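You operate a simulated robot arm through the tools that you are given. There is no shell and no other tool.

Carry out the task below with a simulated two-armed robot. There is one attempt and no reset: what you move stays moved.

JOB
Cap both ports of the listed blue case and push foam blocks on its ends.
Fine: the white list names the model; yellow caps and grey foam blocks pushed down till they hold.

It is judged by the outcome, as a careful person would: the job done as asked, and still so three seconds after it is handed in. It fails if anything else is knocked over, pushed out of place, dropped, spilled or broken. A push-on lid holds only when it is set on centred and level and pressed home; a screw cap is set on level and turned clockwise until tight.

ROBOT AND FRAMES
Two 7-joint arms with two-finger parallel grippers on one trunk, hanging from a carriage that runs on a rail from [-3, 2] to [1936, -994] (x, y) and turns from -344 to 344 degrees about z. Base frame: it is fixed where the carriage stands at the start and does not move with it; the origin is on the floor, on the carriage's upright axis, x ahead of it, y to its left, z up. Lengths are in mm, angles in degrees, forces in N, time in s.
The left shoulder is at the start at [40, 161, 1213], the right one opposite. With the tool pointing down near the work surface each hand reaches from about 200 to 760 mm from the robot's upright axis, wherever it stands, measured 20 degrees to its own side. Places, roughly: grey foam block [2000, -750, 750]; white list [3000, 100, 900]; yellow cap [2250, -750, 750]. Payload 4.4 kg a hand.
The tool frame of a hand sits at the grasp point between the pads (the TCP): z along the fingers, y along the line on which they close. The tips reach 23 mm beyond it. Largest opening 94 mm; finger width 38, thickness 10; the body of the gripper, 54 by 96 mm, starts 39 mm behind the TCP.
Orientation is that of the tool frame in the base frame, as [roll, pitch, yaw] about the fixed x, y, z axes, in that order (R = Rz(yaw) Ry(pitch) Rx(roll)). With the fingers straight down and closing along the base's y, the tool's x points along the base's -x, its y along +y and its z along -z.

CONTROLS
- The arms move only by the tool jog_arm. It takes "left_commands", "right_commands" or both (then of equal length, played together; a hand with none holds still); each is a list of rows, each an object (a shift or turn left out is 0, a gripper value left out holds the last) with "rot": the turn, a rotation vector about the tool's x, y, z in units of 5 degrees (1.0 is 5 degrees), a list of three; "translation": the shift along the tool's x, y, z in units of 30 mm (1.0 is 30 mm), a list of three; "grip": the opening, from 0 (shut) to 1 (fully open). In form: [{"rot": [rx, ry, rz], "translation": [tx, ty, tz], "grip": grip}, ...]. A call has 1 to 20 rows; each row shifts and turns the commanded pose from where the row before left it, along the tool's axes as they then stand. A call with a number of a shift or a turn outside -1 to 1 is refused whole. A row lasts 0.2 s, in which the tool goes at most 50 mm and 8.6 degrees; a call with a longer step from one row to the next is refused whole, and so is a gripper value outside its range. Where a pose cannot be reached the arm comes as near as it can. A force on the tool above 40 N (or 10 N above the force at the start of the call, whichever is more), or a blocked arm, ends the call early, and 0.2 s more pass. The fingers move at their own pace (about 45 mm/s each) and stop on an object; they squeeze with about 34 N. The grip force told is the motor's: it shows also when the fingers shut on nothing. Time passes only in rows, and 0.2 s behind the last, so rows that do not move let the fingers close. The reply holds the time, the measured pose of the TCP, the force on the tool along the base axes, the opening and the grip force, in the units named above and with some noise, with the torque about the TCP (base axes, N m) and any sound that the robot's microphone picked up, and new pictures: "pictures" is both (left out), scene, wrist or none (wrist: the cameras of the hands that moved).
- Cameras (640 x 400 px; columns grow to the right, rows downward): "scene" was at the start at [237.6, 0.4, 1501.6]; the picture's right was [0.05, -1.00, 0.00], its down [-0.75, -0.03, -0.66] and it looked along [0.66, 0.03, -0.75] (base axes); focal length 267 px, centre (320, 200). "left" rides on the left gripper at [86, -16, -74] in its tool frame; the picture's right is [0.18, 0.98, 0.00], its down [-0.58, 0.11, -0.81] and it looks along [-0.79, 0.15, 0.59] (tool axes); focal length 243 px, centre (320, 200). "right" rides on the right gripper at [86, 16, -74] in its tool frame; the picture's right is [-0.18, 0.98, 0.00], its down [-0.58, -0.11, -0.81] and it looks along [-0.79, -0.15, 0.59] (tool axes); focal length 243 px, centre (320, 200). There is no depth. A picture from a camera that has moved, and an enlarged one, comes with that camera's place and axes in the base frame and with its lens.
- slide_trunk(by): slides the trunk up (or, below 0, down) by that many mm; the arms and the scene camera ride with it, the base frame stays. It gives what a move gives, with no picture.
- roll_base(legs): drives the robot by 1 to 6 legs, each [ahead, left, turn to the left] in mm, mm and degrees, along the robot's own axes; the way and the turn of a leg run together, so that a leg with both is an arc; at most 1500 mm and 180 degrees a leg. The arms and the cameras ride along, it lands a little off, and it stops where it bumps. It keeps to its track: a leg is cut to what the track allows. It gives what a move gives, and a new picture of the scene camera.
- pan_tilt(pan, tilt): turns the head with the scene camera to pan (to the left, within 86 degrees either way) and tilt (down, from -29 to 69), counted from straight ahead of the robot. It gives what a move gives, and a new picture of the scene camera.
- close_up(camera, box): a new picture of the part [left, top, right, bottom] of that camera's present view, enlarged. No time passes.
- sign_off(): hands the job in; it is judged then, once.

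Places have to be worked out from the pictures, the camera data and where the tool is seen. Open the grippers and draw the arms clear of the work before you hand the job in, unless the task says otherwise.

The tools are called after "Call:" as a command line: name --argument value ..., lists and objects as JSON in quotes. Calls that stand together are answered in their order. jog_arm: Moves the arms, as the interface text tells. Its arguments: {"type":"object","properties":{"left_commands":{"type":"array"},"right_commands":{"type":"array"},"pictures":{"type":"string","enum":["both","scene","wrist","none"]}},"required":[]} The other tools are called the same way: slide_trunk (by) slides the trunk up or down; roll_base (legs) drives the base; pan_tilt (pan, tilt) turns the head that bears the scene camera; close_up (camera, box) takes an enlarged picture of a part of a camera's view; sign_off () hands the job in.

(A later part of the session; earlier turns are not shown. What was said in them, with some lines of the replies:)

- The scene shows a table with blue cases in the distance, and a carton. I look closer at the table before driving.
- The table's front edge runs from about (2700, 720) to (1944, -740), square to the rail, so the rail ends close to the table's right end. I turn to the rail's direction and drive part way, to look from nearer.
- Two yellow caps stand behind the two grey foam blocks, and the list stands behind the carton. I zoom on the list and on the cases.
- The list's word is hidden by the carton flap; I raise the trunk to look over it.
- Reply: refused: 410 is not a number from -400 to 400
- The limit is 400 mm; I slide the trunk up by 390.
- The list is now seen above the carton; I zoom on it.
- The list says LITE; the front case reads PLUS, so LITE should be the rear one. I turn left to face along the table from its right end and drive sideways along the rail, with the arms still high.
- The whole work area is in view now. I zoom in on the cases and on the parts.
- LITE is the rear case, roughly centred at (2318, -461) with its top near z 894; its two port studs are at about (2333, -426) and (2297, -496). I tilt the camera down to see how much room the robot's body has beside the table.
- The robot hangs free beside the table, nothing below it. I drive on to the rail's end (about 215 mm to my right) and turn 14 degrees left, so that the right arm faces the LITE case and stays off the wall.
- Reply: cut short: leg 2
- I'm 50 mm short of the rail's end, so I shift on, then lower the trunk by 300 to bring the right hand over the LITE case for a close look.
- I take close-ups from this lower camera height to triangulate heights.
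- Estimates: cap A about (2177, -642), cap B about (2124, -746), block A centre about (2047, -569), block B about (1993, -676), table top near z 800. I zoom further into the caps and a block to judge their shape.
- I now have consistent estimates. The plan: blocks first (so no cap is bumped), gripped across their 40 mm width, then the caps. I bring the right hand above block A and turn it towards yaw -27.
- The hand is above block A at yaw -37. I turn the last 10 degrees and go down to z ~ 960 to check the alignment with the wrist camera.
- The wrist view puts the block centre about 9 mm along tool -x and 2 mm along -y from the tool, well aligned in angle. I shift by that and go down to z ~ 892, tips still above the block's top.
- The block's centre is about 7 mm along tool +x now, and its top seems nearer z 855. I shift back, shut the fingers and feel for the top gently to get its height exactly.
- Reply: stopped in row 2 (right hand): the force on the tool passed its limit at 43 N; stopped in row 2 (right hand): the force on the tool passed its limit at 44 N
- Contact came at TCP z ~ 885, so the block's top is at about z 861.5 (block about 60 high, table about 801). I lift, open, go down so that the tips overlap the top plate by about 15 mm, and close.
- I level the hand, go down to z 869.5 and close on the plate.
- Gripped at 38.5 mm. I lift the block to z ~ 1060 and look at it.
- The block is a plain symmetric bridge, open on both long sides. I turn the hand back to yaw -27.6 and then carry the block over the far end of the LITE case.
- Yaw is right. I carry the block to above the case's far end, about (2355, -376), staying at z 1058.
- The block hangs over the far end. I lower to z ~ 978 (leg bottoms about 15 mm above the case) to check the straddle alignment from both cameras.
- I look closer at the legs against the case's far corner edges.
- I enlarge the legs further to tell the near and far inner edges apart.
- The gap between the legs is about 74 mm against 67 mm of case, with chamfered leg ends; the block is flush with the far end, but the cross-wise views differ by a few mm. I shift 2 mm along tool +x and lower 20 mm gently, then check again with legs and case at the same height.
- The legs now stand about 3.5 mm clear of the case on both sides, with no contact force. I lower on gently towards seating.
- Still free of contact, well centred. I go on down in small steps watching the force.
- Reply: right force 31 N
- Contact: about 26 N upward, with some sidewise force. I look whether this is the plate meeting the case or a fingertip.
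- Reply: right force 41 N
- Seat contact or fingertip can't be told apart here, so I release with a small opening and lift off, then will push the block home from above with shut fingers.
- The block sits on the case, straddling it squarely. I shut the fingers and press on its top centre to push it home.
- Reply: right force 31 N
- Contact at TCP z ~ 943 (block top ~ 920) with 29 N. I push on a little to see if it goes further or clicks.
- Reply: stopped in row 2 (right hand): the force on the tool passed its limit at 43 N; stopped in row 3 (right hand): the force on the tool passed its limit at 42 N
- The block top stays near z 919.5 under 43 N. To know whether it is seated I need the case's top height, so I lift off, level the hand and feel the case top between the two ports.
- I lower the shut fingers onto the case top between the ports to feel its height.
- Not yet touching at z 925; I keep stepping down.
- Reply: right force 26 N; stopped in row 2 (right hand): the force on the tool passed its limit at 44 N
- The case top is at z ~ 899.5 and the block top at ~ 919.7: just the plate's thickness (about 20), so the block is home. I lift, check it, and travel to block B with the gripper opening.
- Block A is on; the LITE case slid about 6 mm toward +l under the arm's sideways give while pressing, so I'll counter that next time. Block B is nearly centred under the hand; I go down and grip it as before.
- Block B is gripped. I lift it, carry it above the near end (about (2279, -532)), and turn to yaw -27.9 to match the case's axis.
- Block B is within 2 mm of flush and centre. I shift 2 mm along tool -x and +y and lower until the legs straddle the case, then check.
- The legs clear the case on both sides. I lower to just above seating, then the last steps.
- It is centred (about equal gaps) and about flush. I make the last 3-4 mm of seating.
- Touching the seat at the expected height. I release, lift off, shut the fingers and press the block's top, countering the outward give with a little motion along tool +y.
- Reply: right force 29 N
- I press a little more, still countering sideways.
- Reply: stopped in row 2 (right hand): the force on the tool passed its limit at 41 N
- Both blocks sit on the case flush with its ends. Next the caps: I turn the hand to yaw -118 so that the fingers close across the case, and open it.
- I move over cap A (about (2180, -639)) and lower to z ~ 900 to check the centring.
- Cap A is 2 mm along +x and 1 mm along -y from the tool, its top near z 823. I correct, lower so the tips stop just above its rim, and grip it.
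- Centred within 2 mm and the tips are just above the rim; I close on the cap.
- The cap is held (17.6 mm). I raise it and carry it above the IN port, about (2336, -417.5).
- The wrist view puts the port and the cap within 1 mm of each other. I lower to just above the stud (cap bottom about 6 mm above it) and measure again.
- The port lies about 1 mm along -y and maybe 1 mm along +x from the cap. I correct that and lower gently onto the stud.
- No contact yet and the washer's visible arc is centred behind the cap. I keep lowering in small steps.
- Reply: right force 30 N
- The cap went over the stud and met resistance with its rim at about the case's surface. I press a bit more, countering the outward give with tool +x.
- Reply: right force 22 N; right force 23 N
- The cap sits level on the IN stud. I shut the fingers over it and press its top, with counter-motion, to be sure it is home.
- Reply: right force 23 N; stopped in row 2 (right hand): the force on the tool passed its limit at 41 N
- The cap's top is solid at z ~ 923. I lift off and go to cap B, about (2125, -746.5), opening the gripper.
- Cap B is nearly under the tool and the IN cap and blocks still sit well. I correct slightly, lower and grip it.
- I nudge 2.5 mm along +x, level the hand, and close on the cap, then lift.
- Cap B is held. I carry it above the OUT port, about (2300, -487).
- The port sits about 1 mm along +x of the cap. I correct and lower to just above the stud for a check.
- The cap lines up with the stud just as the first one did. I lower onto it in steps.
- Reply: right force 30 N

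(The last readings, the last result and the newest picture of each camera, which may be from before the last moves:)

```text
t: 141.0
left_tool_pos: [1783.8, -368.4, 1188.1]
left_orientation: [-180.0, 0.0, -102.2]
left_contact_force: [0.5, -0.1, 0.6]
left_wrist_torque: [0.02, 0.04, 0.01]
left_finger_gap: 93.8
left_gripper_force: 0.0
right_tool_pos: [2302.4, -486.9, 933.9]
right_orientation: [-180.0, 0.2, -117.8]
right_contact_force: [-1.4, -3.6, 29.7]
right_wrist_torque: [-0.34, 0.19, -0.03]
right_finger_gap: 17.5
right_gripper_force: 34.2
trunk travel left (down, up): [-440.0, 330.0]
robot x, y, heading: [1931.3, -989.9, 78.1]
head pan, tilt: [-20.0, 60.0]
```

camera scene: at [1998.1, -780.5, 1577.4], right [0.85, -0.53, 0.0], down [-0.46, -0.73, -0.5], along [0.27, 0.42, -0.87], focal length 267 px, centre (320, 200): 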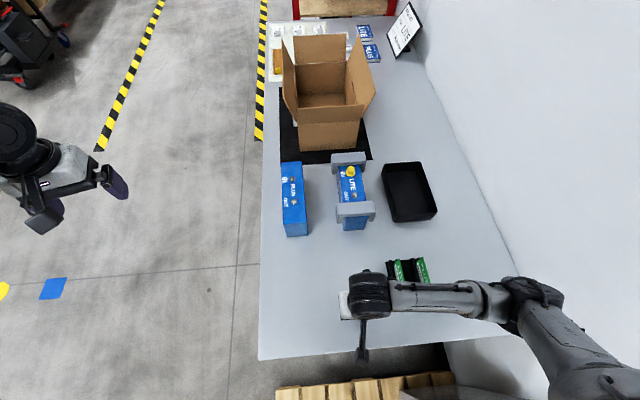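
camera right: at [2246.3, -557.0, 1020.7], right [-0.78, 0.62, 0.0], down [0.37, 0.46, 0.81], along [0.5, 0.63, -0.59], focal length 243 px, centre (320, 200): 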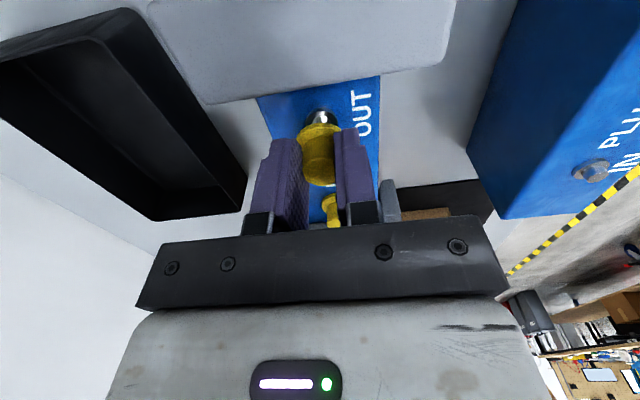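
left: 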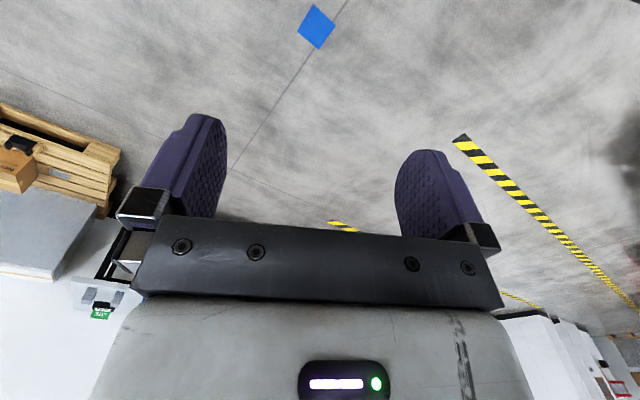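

This time it met resistance about 3 mm early, with the pressure off-centre toward tool +x, so the cap sits a little too far to -x. I back up 6 mm, look, and shift.

Call:
jog_arm --right_commands '[{"translation": [0, 0, -0.15], "rot": [0, 0.03, 0]}, {"translation": [0, 0, -0.15]}, {}]' --pictures "wrist"

Call:
close_up --camera "right" --box '[260, 80, 380, 180]'

Call:
close_up --camera "scene" --box '[325, 150, 389, 230]'

```text
t: 141.8
left_tool_pos: [1783.6, -368.7, 1187.7]
left_orientation: [-180.0, 0.1, -102.2]
left_contact_force: [0.3, -0.1, 0.5]
left_wrist_torque: [-0.03, 0.04, 0.01]
left_finger_gap: 94.0
left_gripper_force: 0.0
right_tool_pos: [2300.4, -489.8, 939.5]
right_orientation: [-179.9, -0.2, -117.8]
right_contact_force: [0.2, -0.1, 1.3]
right_wrist_torque: [0.0, -0.01, -0.02]
right_finger_gap: 17.5
right_gripper_force: 34.3
trunk travel left (down, up): [-440.0, 330.0]
robot x, y, heading: [1930.2, -989.7, 77.8]
head pan, tilt: [-20.0, 60.0]
camera right: at [2245.4, -557.2, 1013.8], right [-0.78, 0.62, 0.0], down [0.37, 0.47, 0.8], along [0.5, 0.63, -0.59], focal length 243 px, centre (320, 200)
```

right: 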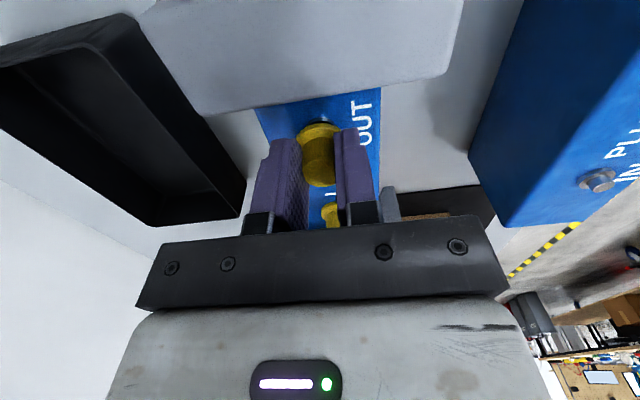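

```text
4.00 times, centred on (320, 130) of right
camera zoom: at [2245.4, -557.2, 1013.8], right [-0.78, 0.62, 0.0], down [0.37, 0.47, 0.8], along [0.5, 0.63, -0.59], focal length 970 px, centre (320, 480)
```

zoom: 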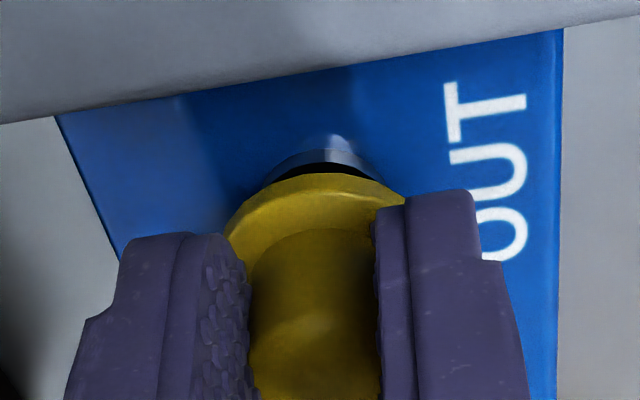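

```text
5.00 times, centred on (357, 190) of scene
camera zoom: at [1998.0, -780.6, 1577.2], right [0.85, -0.53, 0.0], down [-0.46, -0.73, -0.5], along [0.27, 0.42, -0.87], focal length 1334 px, centre (135, 250)
```

zoom: 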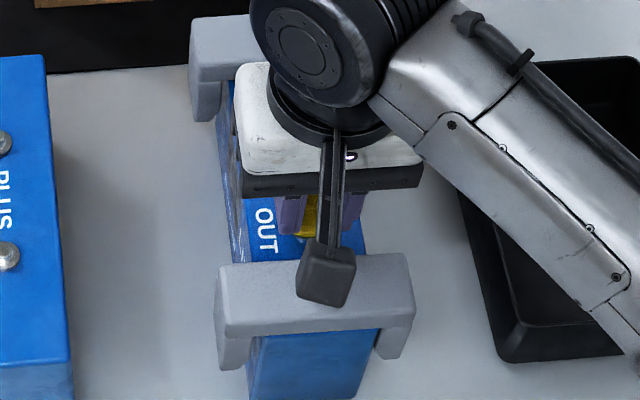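

Comparing with the first cap, B hangs slightly lower in the grip, which explains an offset of about 1.3 mm. I shift +x by that and lower again.

Call:
jog_arm --right_commands '[{"translation": [0.045, 0.01, 0], "rot": [0.01, -0.04, 0]}, {"translation": [0, 0, 0.1]}, {}]' --pictures "none"

Call:
jog_arm --right_commands '[{"translation": [0, 0, 0.05]}, {}]' --pictures "none"

Call:
jog_arm --right_commands '[{"translation": [0, 0, 0.04]}, {}]' --pictures "none"

```text
t: 142.6
left_tool_pos: [1784.3, -368.5, 1189.0]
left_orientation: [180.0, 0.0, -102.3]
left_contact_force: [0.7, -0.2, 0.4]
left_wrist_torque: [0.0, 0.0, 0.01]
left_finger_gap: 94.1
left_gripper_force: 0.0
right_tool_pos: [2300.1, -488.1, 937.7]
right_orientation: [-179.8, 0.1, -117.9]
right_contact_force: [0.2, 0.8, 0.7]
right_wrist_torque: [0.0, -0.02, -0.02]
right_finger_gap: 17.4
right_gripper_force: 33.7
trunk travel left (down, up): [-440.0, 330.0]
robot x, y, heading: [1928.8, -986.0, 78.0]
head pan, tilt: [-20.0, 60.0]
```

```text
t: 143.2
left_tool_pos: [1783.2, -367.9, 1188.0]
left_orientation: [180.0, 0.0, -102.1]
left_contact_force: [-0.2, 0.2, 0.9]
left_wrist_torque: [0.0, -0.02, 0.05]
left_finger_gap: 93.9
left_gripper_force: 0.1
right_tool_pos: [2299.4, -489.0, 936.7]
right_orientation: [-179.8, -0.1, -117.8]
right_contact_force: [-0.5, 0.4, -0.3]
right_wrist_torque: [0.0, -0.03, -0.02]
right_finger_gap: 17.7
right_gripper_force: 33.6
trunk travel left (down, up): [-440.0, 330.0]
robot x, y, heading: [1929.9, -990.7, 77.7]
head pan, tilt: [-20.0, 60.0]
```

```text
t: 143.8
left_tool_pos: [1782.6, -368.1, 1188.8]
left_orientation: [180.0, 0.1, -102.2]
left_contact_force: [0.6, 0.0, 1.2]
left_wrist_torque: [0.02, 0.0, 0.0]
left_finger_gap: 93.9
left_gripper_force: 0.0
right_tool_pos: [2299.0, -488.8, 933.8]
right_orientation: [-179.9, 0.0, -117.9]
right_contact_force: [-0.2, 0.2, -0.4]
right_wrist_torque: [-0.01, 0.0, 0.0]
right_finger_gap: 17.6
right_gripper_force: 33.6
trunk travel left (down, up): [-440.0, 330.0]
robot x, y, heading: [1927.2, -992.7, 77.8]
head pan, tilt: [-20.0, 60.0]
```

It passed the earlier point of resistance with no force, so the stud is in the cap. I go on down.

Call:
jog_arm --right_commands '[{"translation": [0, 0, 0.04]}, {}]' --pictures "none"

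Call:
jog_arm --right_commands '[{"translation": [0.01, 0, 0.04]}, {}]' --pictures "none"

Call:
jog_arm --right_commands '[{"translation": [0.02, 0, 0.04]}, {}]' --pictures "none"

```text
t: 144.4
left_tool_pos: [1783.2, -367.7, 1188.4]
left_orientation: [-180.0, -0.1, -102.1]
left_contact_force: [0.4, 0.3, -0.1]
left_wrist_torque: [0.01, 0.0, -0.02]
left_finger_gap: 93.8
left_gripper_force: 0.1
right_tool_pos: [2299.0, -489.6, 934.6]
right_orientation: [-180.0, 0.0, -117.8]
right_contact_force: [-0.3, -0.7, 0.7]
right_wrist_torque: [0.0, 0.0, 0.02]
right_finger_gap: 17.4
right_gripper_force: 33.8
trunk travel left (down, up): [-440.0, 330.0]
robot x, y, heading: [1927.9, -988.9, 77.6]
head pan, tilt: [-20.0, 60.0]
```

```text
t: 145.0
left_tool_pos: [1782.9, -369.1, 1188.5]
left_orientation: [180.0, -0.1, -102.2]
left_contact_force: [0.1, 0.3, -0.1]
left_wrist_torque: [-0.02, 0.0, -0.01]
left_finger_gap: 94.1
left_gripper_force: 0.1
right_tool_pos: [2299.6, -489.8, 934.0]
right_orientation: [-179.9, 0.1, -117.9]
right_contact_force: [-0.8, 0.5, -0.2]
right_wrist_torque: [-0.04, 0.0, -0.02]
right_finger_gap: 17.4
right_gripper_force: 34.1
trunk travel left (down, up): [-440.0, 330.0]
robot x, y, heading: [1929.1, -991.7, 77.8]
head pan, tilt: [-20.0, 60.0]
```

```text
t: 145.6
left_tool_pos: [1784.4, -368.6, 1188.0]
left_orientation: [180.0, 0.0, -102.2]
left_contact_force: [0.3, 0.3, -0.1]
left_wrist_torque: [-0.02, 0.0, 0.0]
left_finger_gap: 93.9
left_gripper_force: 0.1
right_tool_pos: [2299.8, -489.3, 932.2]
right_orientation: [-180.0, 0.1, -117.9]
right_contact_force: [-0.5, -0.5, 3.4]
right_wrist_torque: [0.04, 0.0, 0.0]
right_finger_gap: 17.4
right_gripper_force: 33.8
trunk travel left (down, up): [-440.0, 330.0]
robot x, y, heading: [1928.7, -988.9, 77.9]
head pan, tilt: [-20.0, 60.0]
```

Contact begins at z ~ 932, as with the first cap. I press on with counter-motion.

Call:
jog_arm --right_commands '[{"translation": [0.02, 0, 0.05]}, {"translation": [0.02, 0, 0.04]}, {}]' --pictures "none"

Call:
jog_arm --right_commands '[{"translation": [0.02, 0, 0.05]}, {}]' --pictures "none"

```text
t: 146.4
left_tool_pos: [1784.4, -367.6, 1188.7]
left_orientation: [-180.0, 0.0, -102.2]
left_contact_force: [-0.3, 0.1, 0.1]
left_wrist_torque: [-0.02, -0.01, 0.02]
left_finger_gap: 93.9
left_gripper_force: 0.1
right_tool_pos: [2299.3, -489.3, 931.9]
right_orientation: [-180.0, 0.2, -117.7]
right_contact_force: [-5.7, -8.9, 31.6]
right_wrist_torque: [-0.08, 0.03, 0.0]
right_finger_gap: 17.7
right_gripper_force: 33.9
trunk travel left (down, up): [-440.0, 330.0]
robot x, y, heading: [1929.0, -988.6, 77.6]
head pan, tilt: [-20.0, 60.0]
```

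```text
t: 147.0
left_tool_pos: [1784.2, -366.9, 1189.3]
left_orientation: [180.0, 0.2, -102.1]
left_contact_force: [-0.8, 0.3, -0.2]
left_wrist_torque: [0.0, -0.03, 0.04]
left_finger_gap: 94.0
left_gripper_force: 0.1
right_tool_pos: [2301.4, -488.6, 928.5]
right_orientation: [-179.9, 0.3, -117.8]
right_contact_force: [-2.6, -2.2, 32.0]
right_wrist_torque: [0.03, 0.0, -0.05]
right_finger_gap: 17.8
right_gripper_force: 33.9
trunk travel left (down, up): [-440.0, 330.0]
robot x, y, heading: [1926.6, -988.8, 77.9]
head pan, tilt: [-20.0, 60.0]
```

The press holds at 32 N. I release, lift off, look, and then press the cap's top with shut fingers.

Call:
jog_arm --right_commands '[{"translation": [0, 0, -0.07]}, {"grip": 0.45}, {}, {}, {"translation": [0, 0, -0.3]}, {"translation": [0, 0, -0.9]}, {"translation": [0, 0, -0.6]}, {}]' --pictures "both"

Call:
close_up --camera "right" --box '[240, 20, 400, 150]'

```text
t: 148.8
left_tool_pos: [1784.5, -368.4, 1188.5]
left_orientation: [180.0, -0.1, -102.3]
left_contact_force: [-1.0, 0.1, -0.2]
left_wrist_torque: [0.02, 0.0, -0.02]
left_finger_gap: 94.1
left_gripper_force: 0.1
right_tool_pos: [2297.9, -490.9, 982.1]
right_orientation: [-179.9, 0.1, -117.8]
right_contact_force: [-0.1, -0.2, -0.1]
right_wrist_torque: [0.0, -0.03, 0.02]
right_finger_gap: 42.4
right_gripper_force: 0.0
trunk travel left (down, up): [-440.0, 330.0]
robot x, y, heading: [1930.0, -990.1, 78.2]
head pan, tilt: [-20.0, 60.0]
camera scene: at [1998.1, -780.5, 1577.3], right [0.85, -0.53, 0.0], down [-0.46, -0.73, -0.5], along [0.27, 0.42, -0.87], focal length 267 px, centre (320, 200)
camera right: at [2242.9, -559.8, 1057.0], right [-0.78, 0.62, 0.0], down [0.37, 0.46, 0.81], along [0.5, 0.63, -0.59], focal length 243 px, centre (320, 200)
```

scene: 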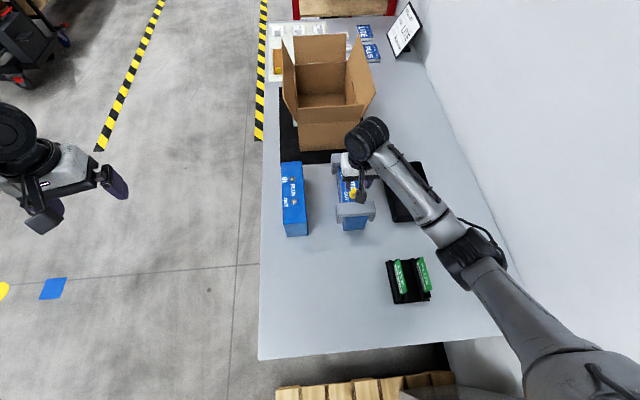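
right: 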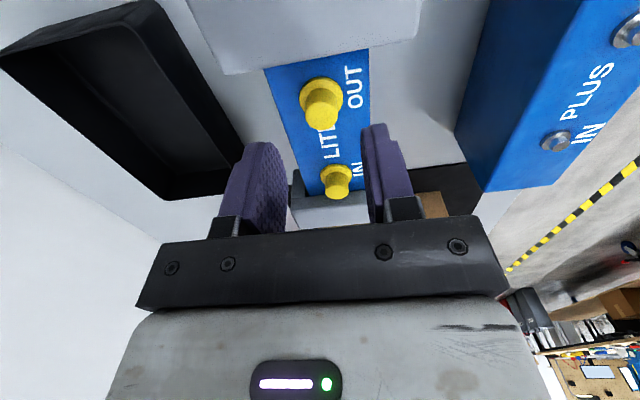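

```text
3.08 times, centred on (320, 85) of right
camera zoom: at [2242.9, -559.8, 1057.0], right [-0.78, 0.62, 0.0], down [0.37, 0.46, 0.81], along [0.5, 0.63, -0.59], focal length 746 px, centre (320, 554)
```

zoom: 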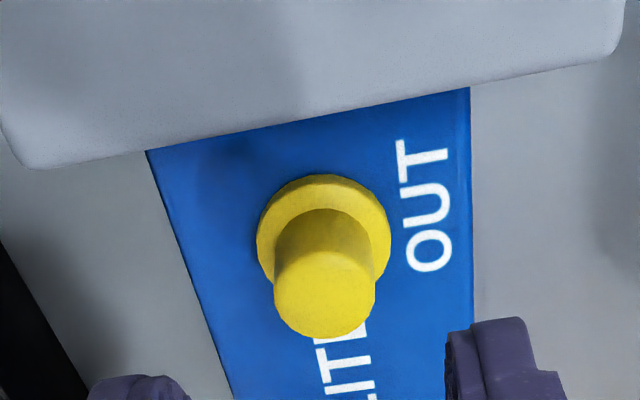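

Both caps are on their studs. I press the OUT cap's top with shut fingers.

Call:
jog_arm --right_commands '[{"translation": [-0.13, 0.01, 0], "grip": 0}, {}, {}, {}, {"translation": [0, 0, 0.6]}, {"translation": [0, 0, 0.5]}, {"translation": [0, 0, 0.07]}, {}]' --pictures "none"

Call:
jog_arm --right_commands '[{"translation": [0.01, 0, 0.06]}, {"translation": [0.02, 0, 0.05]}, {}]' --pictures "none"

Call:
jog_arm --right_commands '[{"translation": [0.03, 0, 0.05]}, {}]' --pictures "none"

```text
t: 150.6
left_tool_pos: [1784.3, -368.5, 1188.0]
left_orientation: [-180.0, 0.0, -102.2]
left_contact_force: [-0.1, -0.2, 0.3]
left_wrist_torque: [-0.01, -0.01, 0.01]
left_finger_gap: 93.9
left_gripper_force: 0.1
right_tool_pos: [2298.6, -487.8, 946.3]
right_orientation: [-179.9, 0.1, -117.9]
right_contact_force: [-0.7, -0.9, 0.4]
right_wrist_torque: [0.0, -0.01, 0.0]
right_finger_gap: 0.0
right_gripper_force: 34.7
trunk travel left (down, up): [-440.0, 330.0]
robot x, y, heading: [1929.0, -990.9, 77.8]
head pan, tilt: [-20.0, 60.0]
```

```text
t: 151.4
left_tool_pos: [1784.6, -367.8, 1189.3]
left_orientation: [179.9, 0.0, -102.2]
left_contact_force: [-0.6, 0.5, -0.3]
left_wrist_torque: [-0.01, -0.02, -0.02]
left_finger_gap: 93.9
left_gripper_force: 0.1
right_tool_pos: [2300.4, -488.0, 945.4]
right_orientation: [-179.9, 0.2, -117.9]
right_contact_force: [-2.4, -4.8, 17.4]
right_wrist_torque: [-0.14, 0.08, 0.0]
right_finger_gap: 0.2
right_gripper_force: 33.4
trunk travel left (down, up): [-440.0, 330.0]
robot x, y, heading: [1929.7, -990.0, 77.9]
head pan, tilt: [-20.0, 60.0]
```

```text
t: 152.0
left_tool_pos: [1784.8, -367.9, 1188.8]
left_orientation: [180.0, 0.0, -102.2]
left_contact_force: [-0.8, 0.0, -0.1]
left_wrist_torque: [0.01, 0.0, 0.01]
left_finger_gap: 94.0
left_gripper_force: 0.1
right_tool_pos: [2300.2, -487.2, 946.0]
right_orientation: [-179.9, 0.3, -117.8]
right_contact_force: [-3.7, -8.7, 34.4]
right_wrist_torque: [-0.26, 0.11, -0.02]
right_finger_gap: 0.1
right_gripper_force: 34.3
trunk travel left (down, up): [-440.0, 330.0]
robot x, y, heading: [1927.8, -990.3, 77.8]
head pan, tilt: [-20.0, 60.0]
```

Same height as the first cap (top ~ z 923). One more small press to match it, then I retreat upward and away.

Call:
jog_arm --right_commands '[{"translation": [0.02, 0, 0.03]}, {}]' --pictures "none"

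Call:
jog_arm --right_commands '[{"translation": [0, 0, -0.5]}, {"translation": [0, 0, -0.9]}, {"translation": [0, 0, -1]}, {"translation": [0, 0, -1]}, {"translation": [0.9, 0, -0.8]}, {"translation": [0.9, -0.5, -0.5], "grip": 1}, {"translation": [0.9, -0.5, 0]}, {"translation": [0.9, -0.5, 0]}, {"translation": [0.9, -0.5, 0]}, {"translation": [0.9, -0.5, 0]}, {}]' --pictures "both"

Call:
close_up --camera "scene" --box '[315, 138, 395, 238]'

Call:
close_up --camera "right" --box '[160, 0, 480, 200]'

```text
t: 152.7
left_tool_pos: [1784.5, -367.6, 1188.6]
left_orientation: [180.0, 0.0, -102.2]
left_contact_force: [0.4, 0.1, -0.9]
left_wrist_torque: [-0.01, -0.01, 0.01]
left_finger_gap: 94.1
left_gripper_force: 0.1
right_tool_pos: [2301.6, -488.0, 947.4]
right_orientation: [179.9, 0.5, -117.8]
right_contact_force: [0.8, -3.3, 13.9]
right_wrist_torque: [-0.11, -0.01, 0.01]
right_finger_gap: 0.1
right_gripper_force: 34.1
trunk travel left (down, up): [-440.0, 330.0]
robot x, y, heading: [1928.9, -991.1, 77.6]
head pan, tilt: [-20.0, 60.0]
stopped in row 2 (right hand): the force on the tool passed its limit at 46 N (the readings are from after the stop); the commanded pose is now the measured one
```

```text
t: 155.1
left_tool_pos: [1783.0, -368.0, 1188.3]
left_orientation: [-179.9, 0.0, -102.2]
left_contact_force: [0.1, 0.1, -0.7]
left_wrist_torque: [-0.02, 0.03, -0.01]
left_finger_gap: 93.9
left_gripper_force: 0.2
right_tool_pos: [2289.2, -667.6, 1085.0]
right_orientation: [-180.0, 0.2, -117.7]
right_contact_force: [0.2, -0.4, 0.5]
right_wrist_torque: [-0.02, -0.03, -0.01]
right_finger_gap: 94.0
right_gripper_force: 0.0
trunk travel left (down, up): [-440.0, 330.0]
robot x, y, heading: [1929.1, -990.5, 77.9]
head pan, tilt: [-20.0, 60.0]
camera scene: at [1997.9, -780.3, 1577.4], right [0.85, -0.53, 0.0], down [-0.46, -0.73, -0.5], along [0.27, 0.42, -0.87], focal length 267 px, centre (320, 200)
camera right: at [2233.9, -736.6, 1158.2], right [-0.78, 0.62, 0.0], down [0.37, 0.46, 0.81], along [0.5, 0.63, -0.59], focal length 243 px, centre (320, 200)
```

scene: 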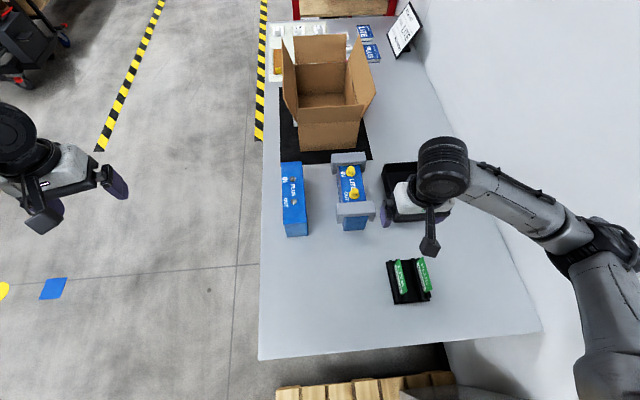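
right: 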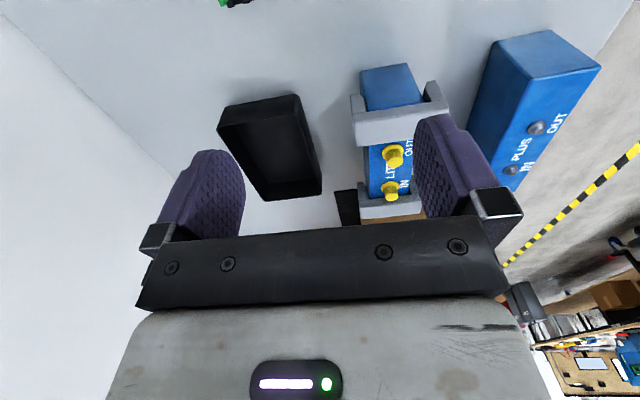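

```text
4.00 times, centred on (355, 188) of scene
camera zoom: at [1997.9, -780.3, 1577.4], right [0.85, -0.53, 0.0], down [-0.46, -0.73, -0.5], along [0.27, 0.42, -0.87], focal length 1067 px, centre (180, 248)
```

zoom: 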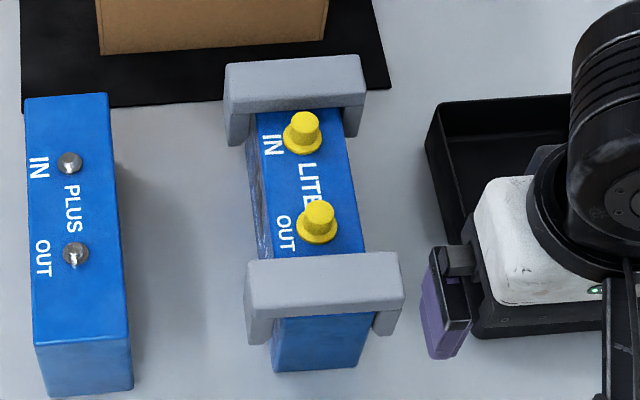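

```text
2.00 times, centred on (320, 100) of right
camera zoom: at [2233.9, -736.6, 1158.2], right [-0.78, 0.62, 0.0], down [0.37, 0.46, 0.81], along [0.5, 0.63, -0.59], focal length 485 px, centre (320, 400)
```

zoom: 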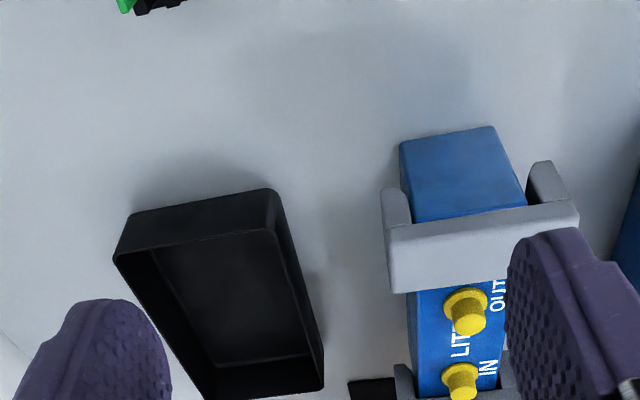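

All four parts are on and nothing else moved. I zoom in on both blocks to make sure there is no gap between their plates and the case top.

Call:
close_up --camera "scene" --box '[332, 198, 380, 228]'

Call:
close_up --camera "scene" --box '[326, 148, 374, 178]'

Call:
close_up --camera "right" --box '[340, 50, 460, 150]'

```text
13.33 times, centred on (356, 213) of scene
camera zoom: at [1997.9, -780.3, 1577.4], right [0.85, -0.53, 0.0], down [-0.46, -0.73, -0.5], along [0.27, 0.42, -0.87], focal length 3556 px, centre (-160, 27)
```

zoom: 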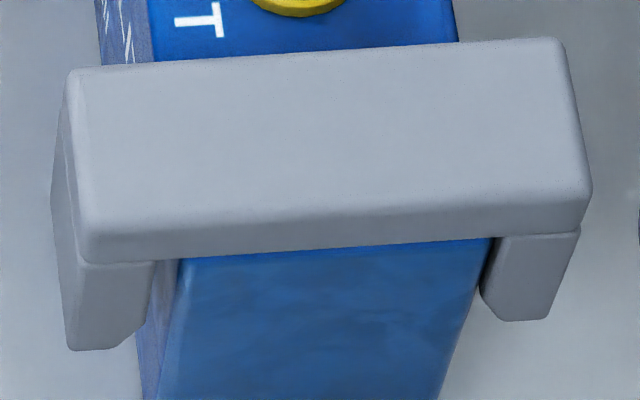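

```text
13.33 times, centred on (350, 163) of scene
camera zoom: at [1997.9, -780.3, 1577.4], right [0.85, -0.53, 0.0], down [-0.46, -0.73, -0.5], along [0.27, 0.42, -0.87], focal length 3556 px, centre (-80, 693)
```

zoom: 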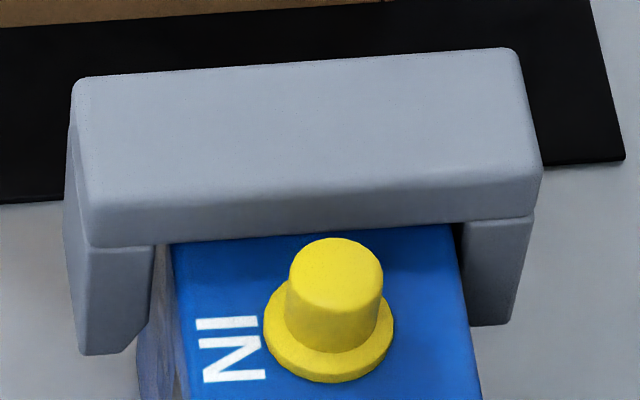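

```text
4.00 times, centred on (400, 100) of right
camera zoom: at [2233.9, -736.6, 1158.2], right [-0.78, 0.62, 0.0], down [0.37, 0.46, 0.81], along [0.5, 0.63, -0.59], focal length 970 px, centre (0, 600)
```

zoom: 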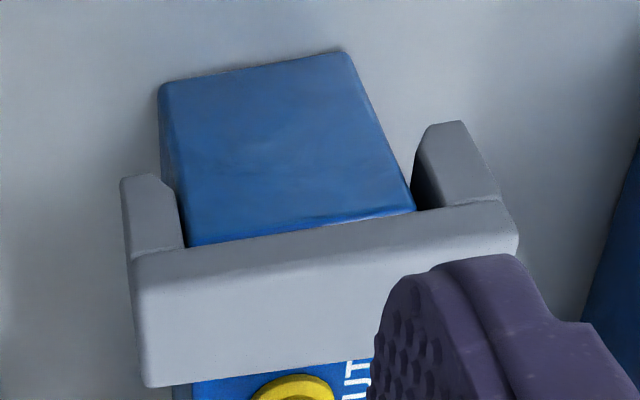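

Both plates lie flat on the case with no gap, and the caps sit level. I raise the trunk to draw both arms clear and take a last look.

Call:
slide_trunk --by 200

Call:
pan_tilt --pan -15 --tilt 60

Call:
close_up --camera "scene" --box '[220, 120, 460, 300]'

```text
t: 157.3
left_tool_pos: [1784.9, -367.8, 1388.6]
left_orientation: [-179.9, 0.1, -102.2]
left_contact_force: [-0.3, 1.3, 0.3]
left_wrist_torque: [-0.02, -0.04, 0.02]
left_finger_gap: 93.8
left_gripper_force: 0.1
right_tool_pos: [2289.2, -668.3, 1283.4]
right_orientation: [179.9, 0.1, -117.8]
right_contact_force: [-0.5, 0.9, 0.3]
right_wrist_torque: [0.01, 0.01, -0.01]
right_finger_gap: 94.0
right_gripper_force: 0.0
trunk travel left (down, up): [-640.0, 130.0]
robot x, y, heading: [1928.6, -990.0, 78.0]
head pan, tilt: [-20.0, 60.0]
```

```text
t: 157.9
left_tool_pos: [1783.7, -368.5, 1387.9]
left_orientation: [180.0, 0.0, -102.1]
left_contact_force: [0.3, -0.4, 0.5]
left_wrist_torque: [0.02, -0.02, 0.01]
left_finger_gap: 94.1
left_gripper_force: 0.0
right_tool_pos: [2289.0, -667.3, 1284.7]
right_orientation: [180.0, 0.3, -117.8]
right_contact_force: [-0.3, 0.3, -0.6]
right_wrist_torque: [0.02, 0.0, 0.02]
right_finger_gap: 94.1
right_gripper_force: 0.1
trunk travel left (down, up): [-640.0, 130.0]
robot x, y, heading: [1929.9, -990.5, 77.7]
head pan, tilt: [-15.0, 60.0]
camera scene: at [1993.0, -777.6, 1777.3], right [0.89, -0.46, 0.0], down [-0.4, -0.77, -0.5], along [0.23, 0.44, -0.87], focal length 267 px, centre (320, 200)
```

scene: 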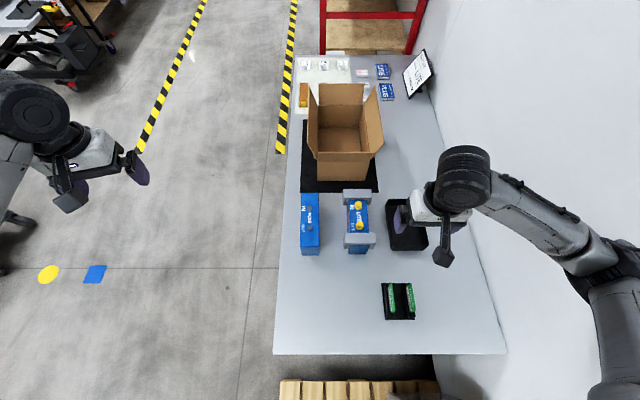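

```text
2.22 times, centred on (340, 210) of scene
camera zoom: at [1993.0, -777.6, 1777.3], right [0.89, -0.46, 0.0], down [-0.4, -0.77, -0.5], along [0.23, 0.44, -0.87], focal length 593 px, centre (276, 178)
```

zoom: 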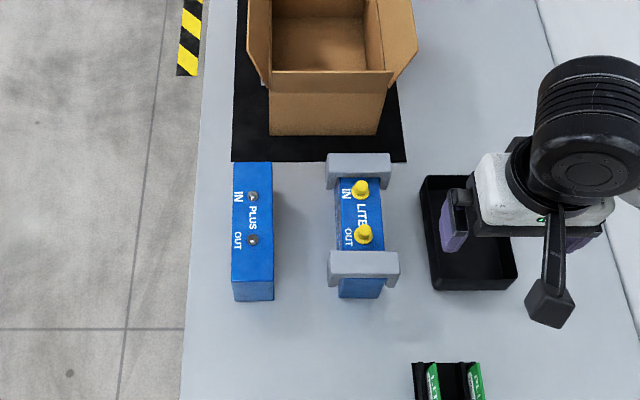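

The LITE case has both caps and both foam blocks pressed home. The other things on the table look untouched, and both arms are open and clear. I hand the job in.

Call:
sign_off

```text
The job is handed in.
```

The listed blue case, the LITE model, has a yellow cap on each port and a grey foam block on each end. I've handed the job in.

- **Caps:** both sit level on the IN and OUT studs. I pressed each one from above with about 41–46 N, and their tops ended up at the same height.
- **Foam blocks:** both sit flat on the case top with no visible gap. They are flush with the ends to within a millimetre or two, and I pressed each with about 41–44 N. Their legs stand about 3–4 mm clear of the case sides. They stayed put when I let go, but I did not test how firmly they hold.
- **Case position:** the LITE case slid about 6–7 mm along the table, toward the carton, while I pressed the first foam block. It did not move again after that.

In the last pictures nothing else on the table had been knocked or moved. Both grippers are open and clear of the work.
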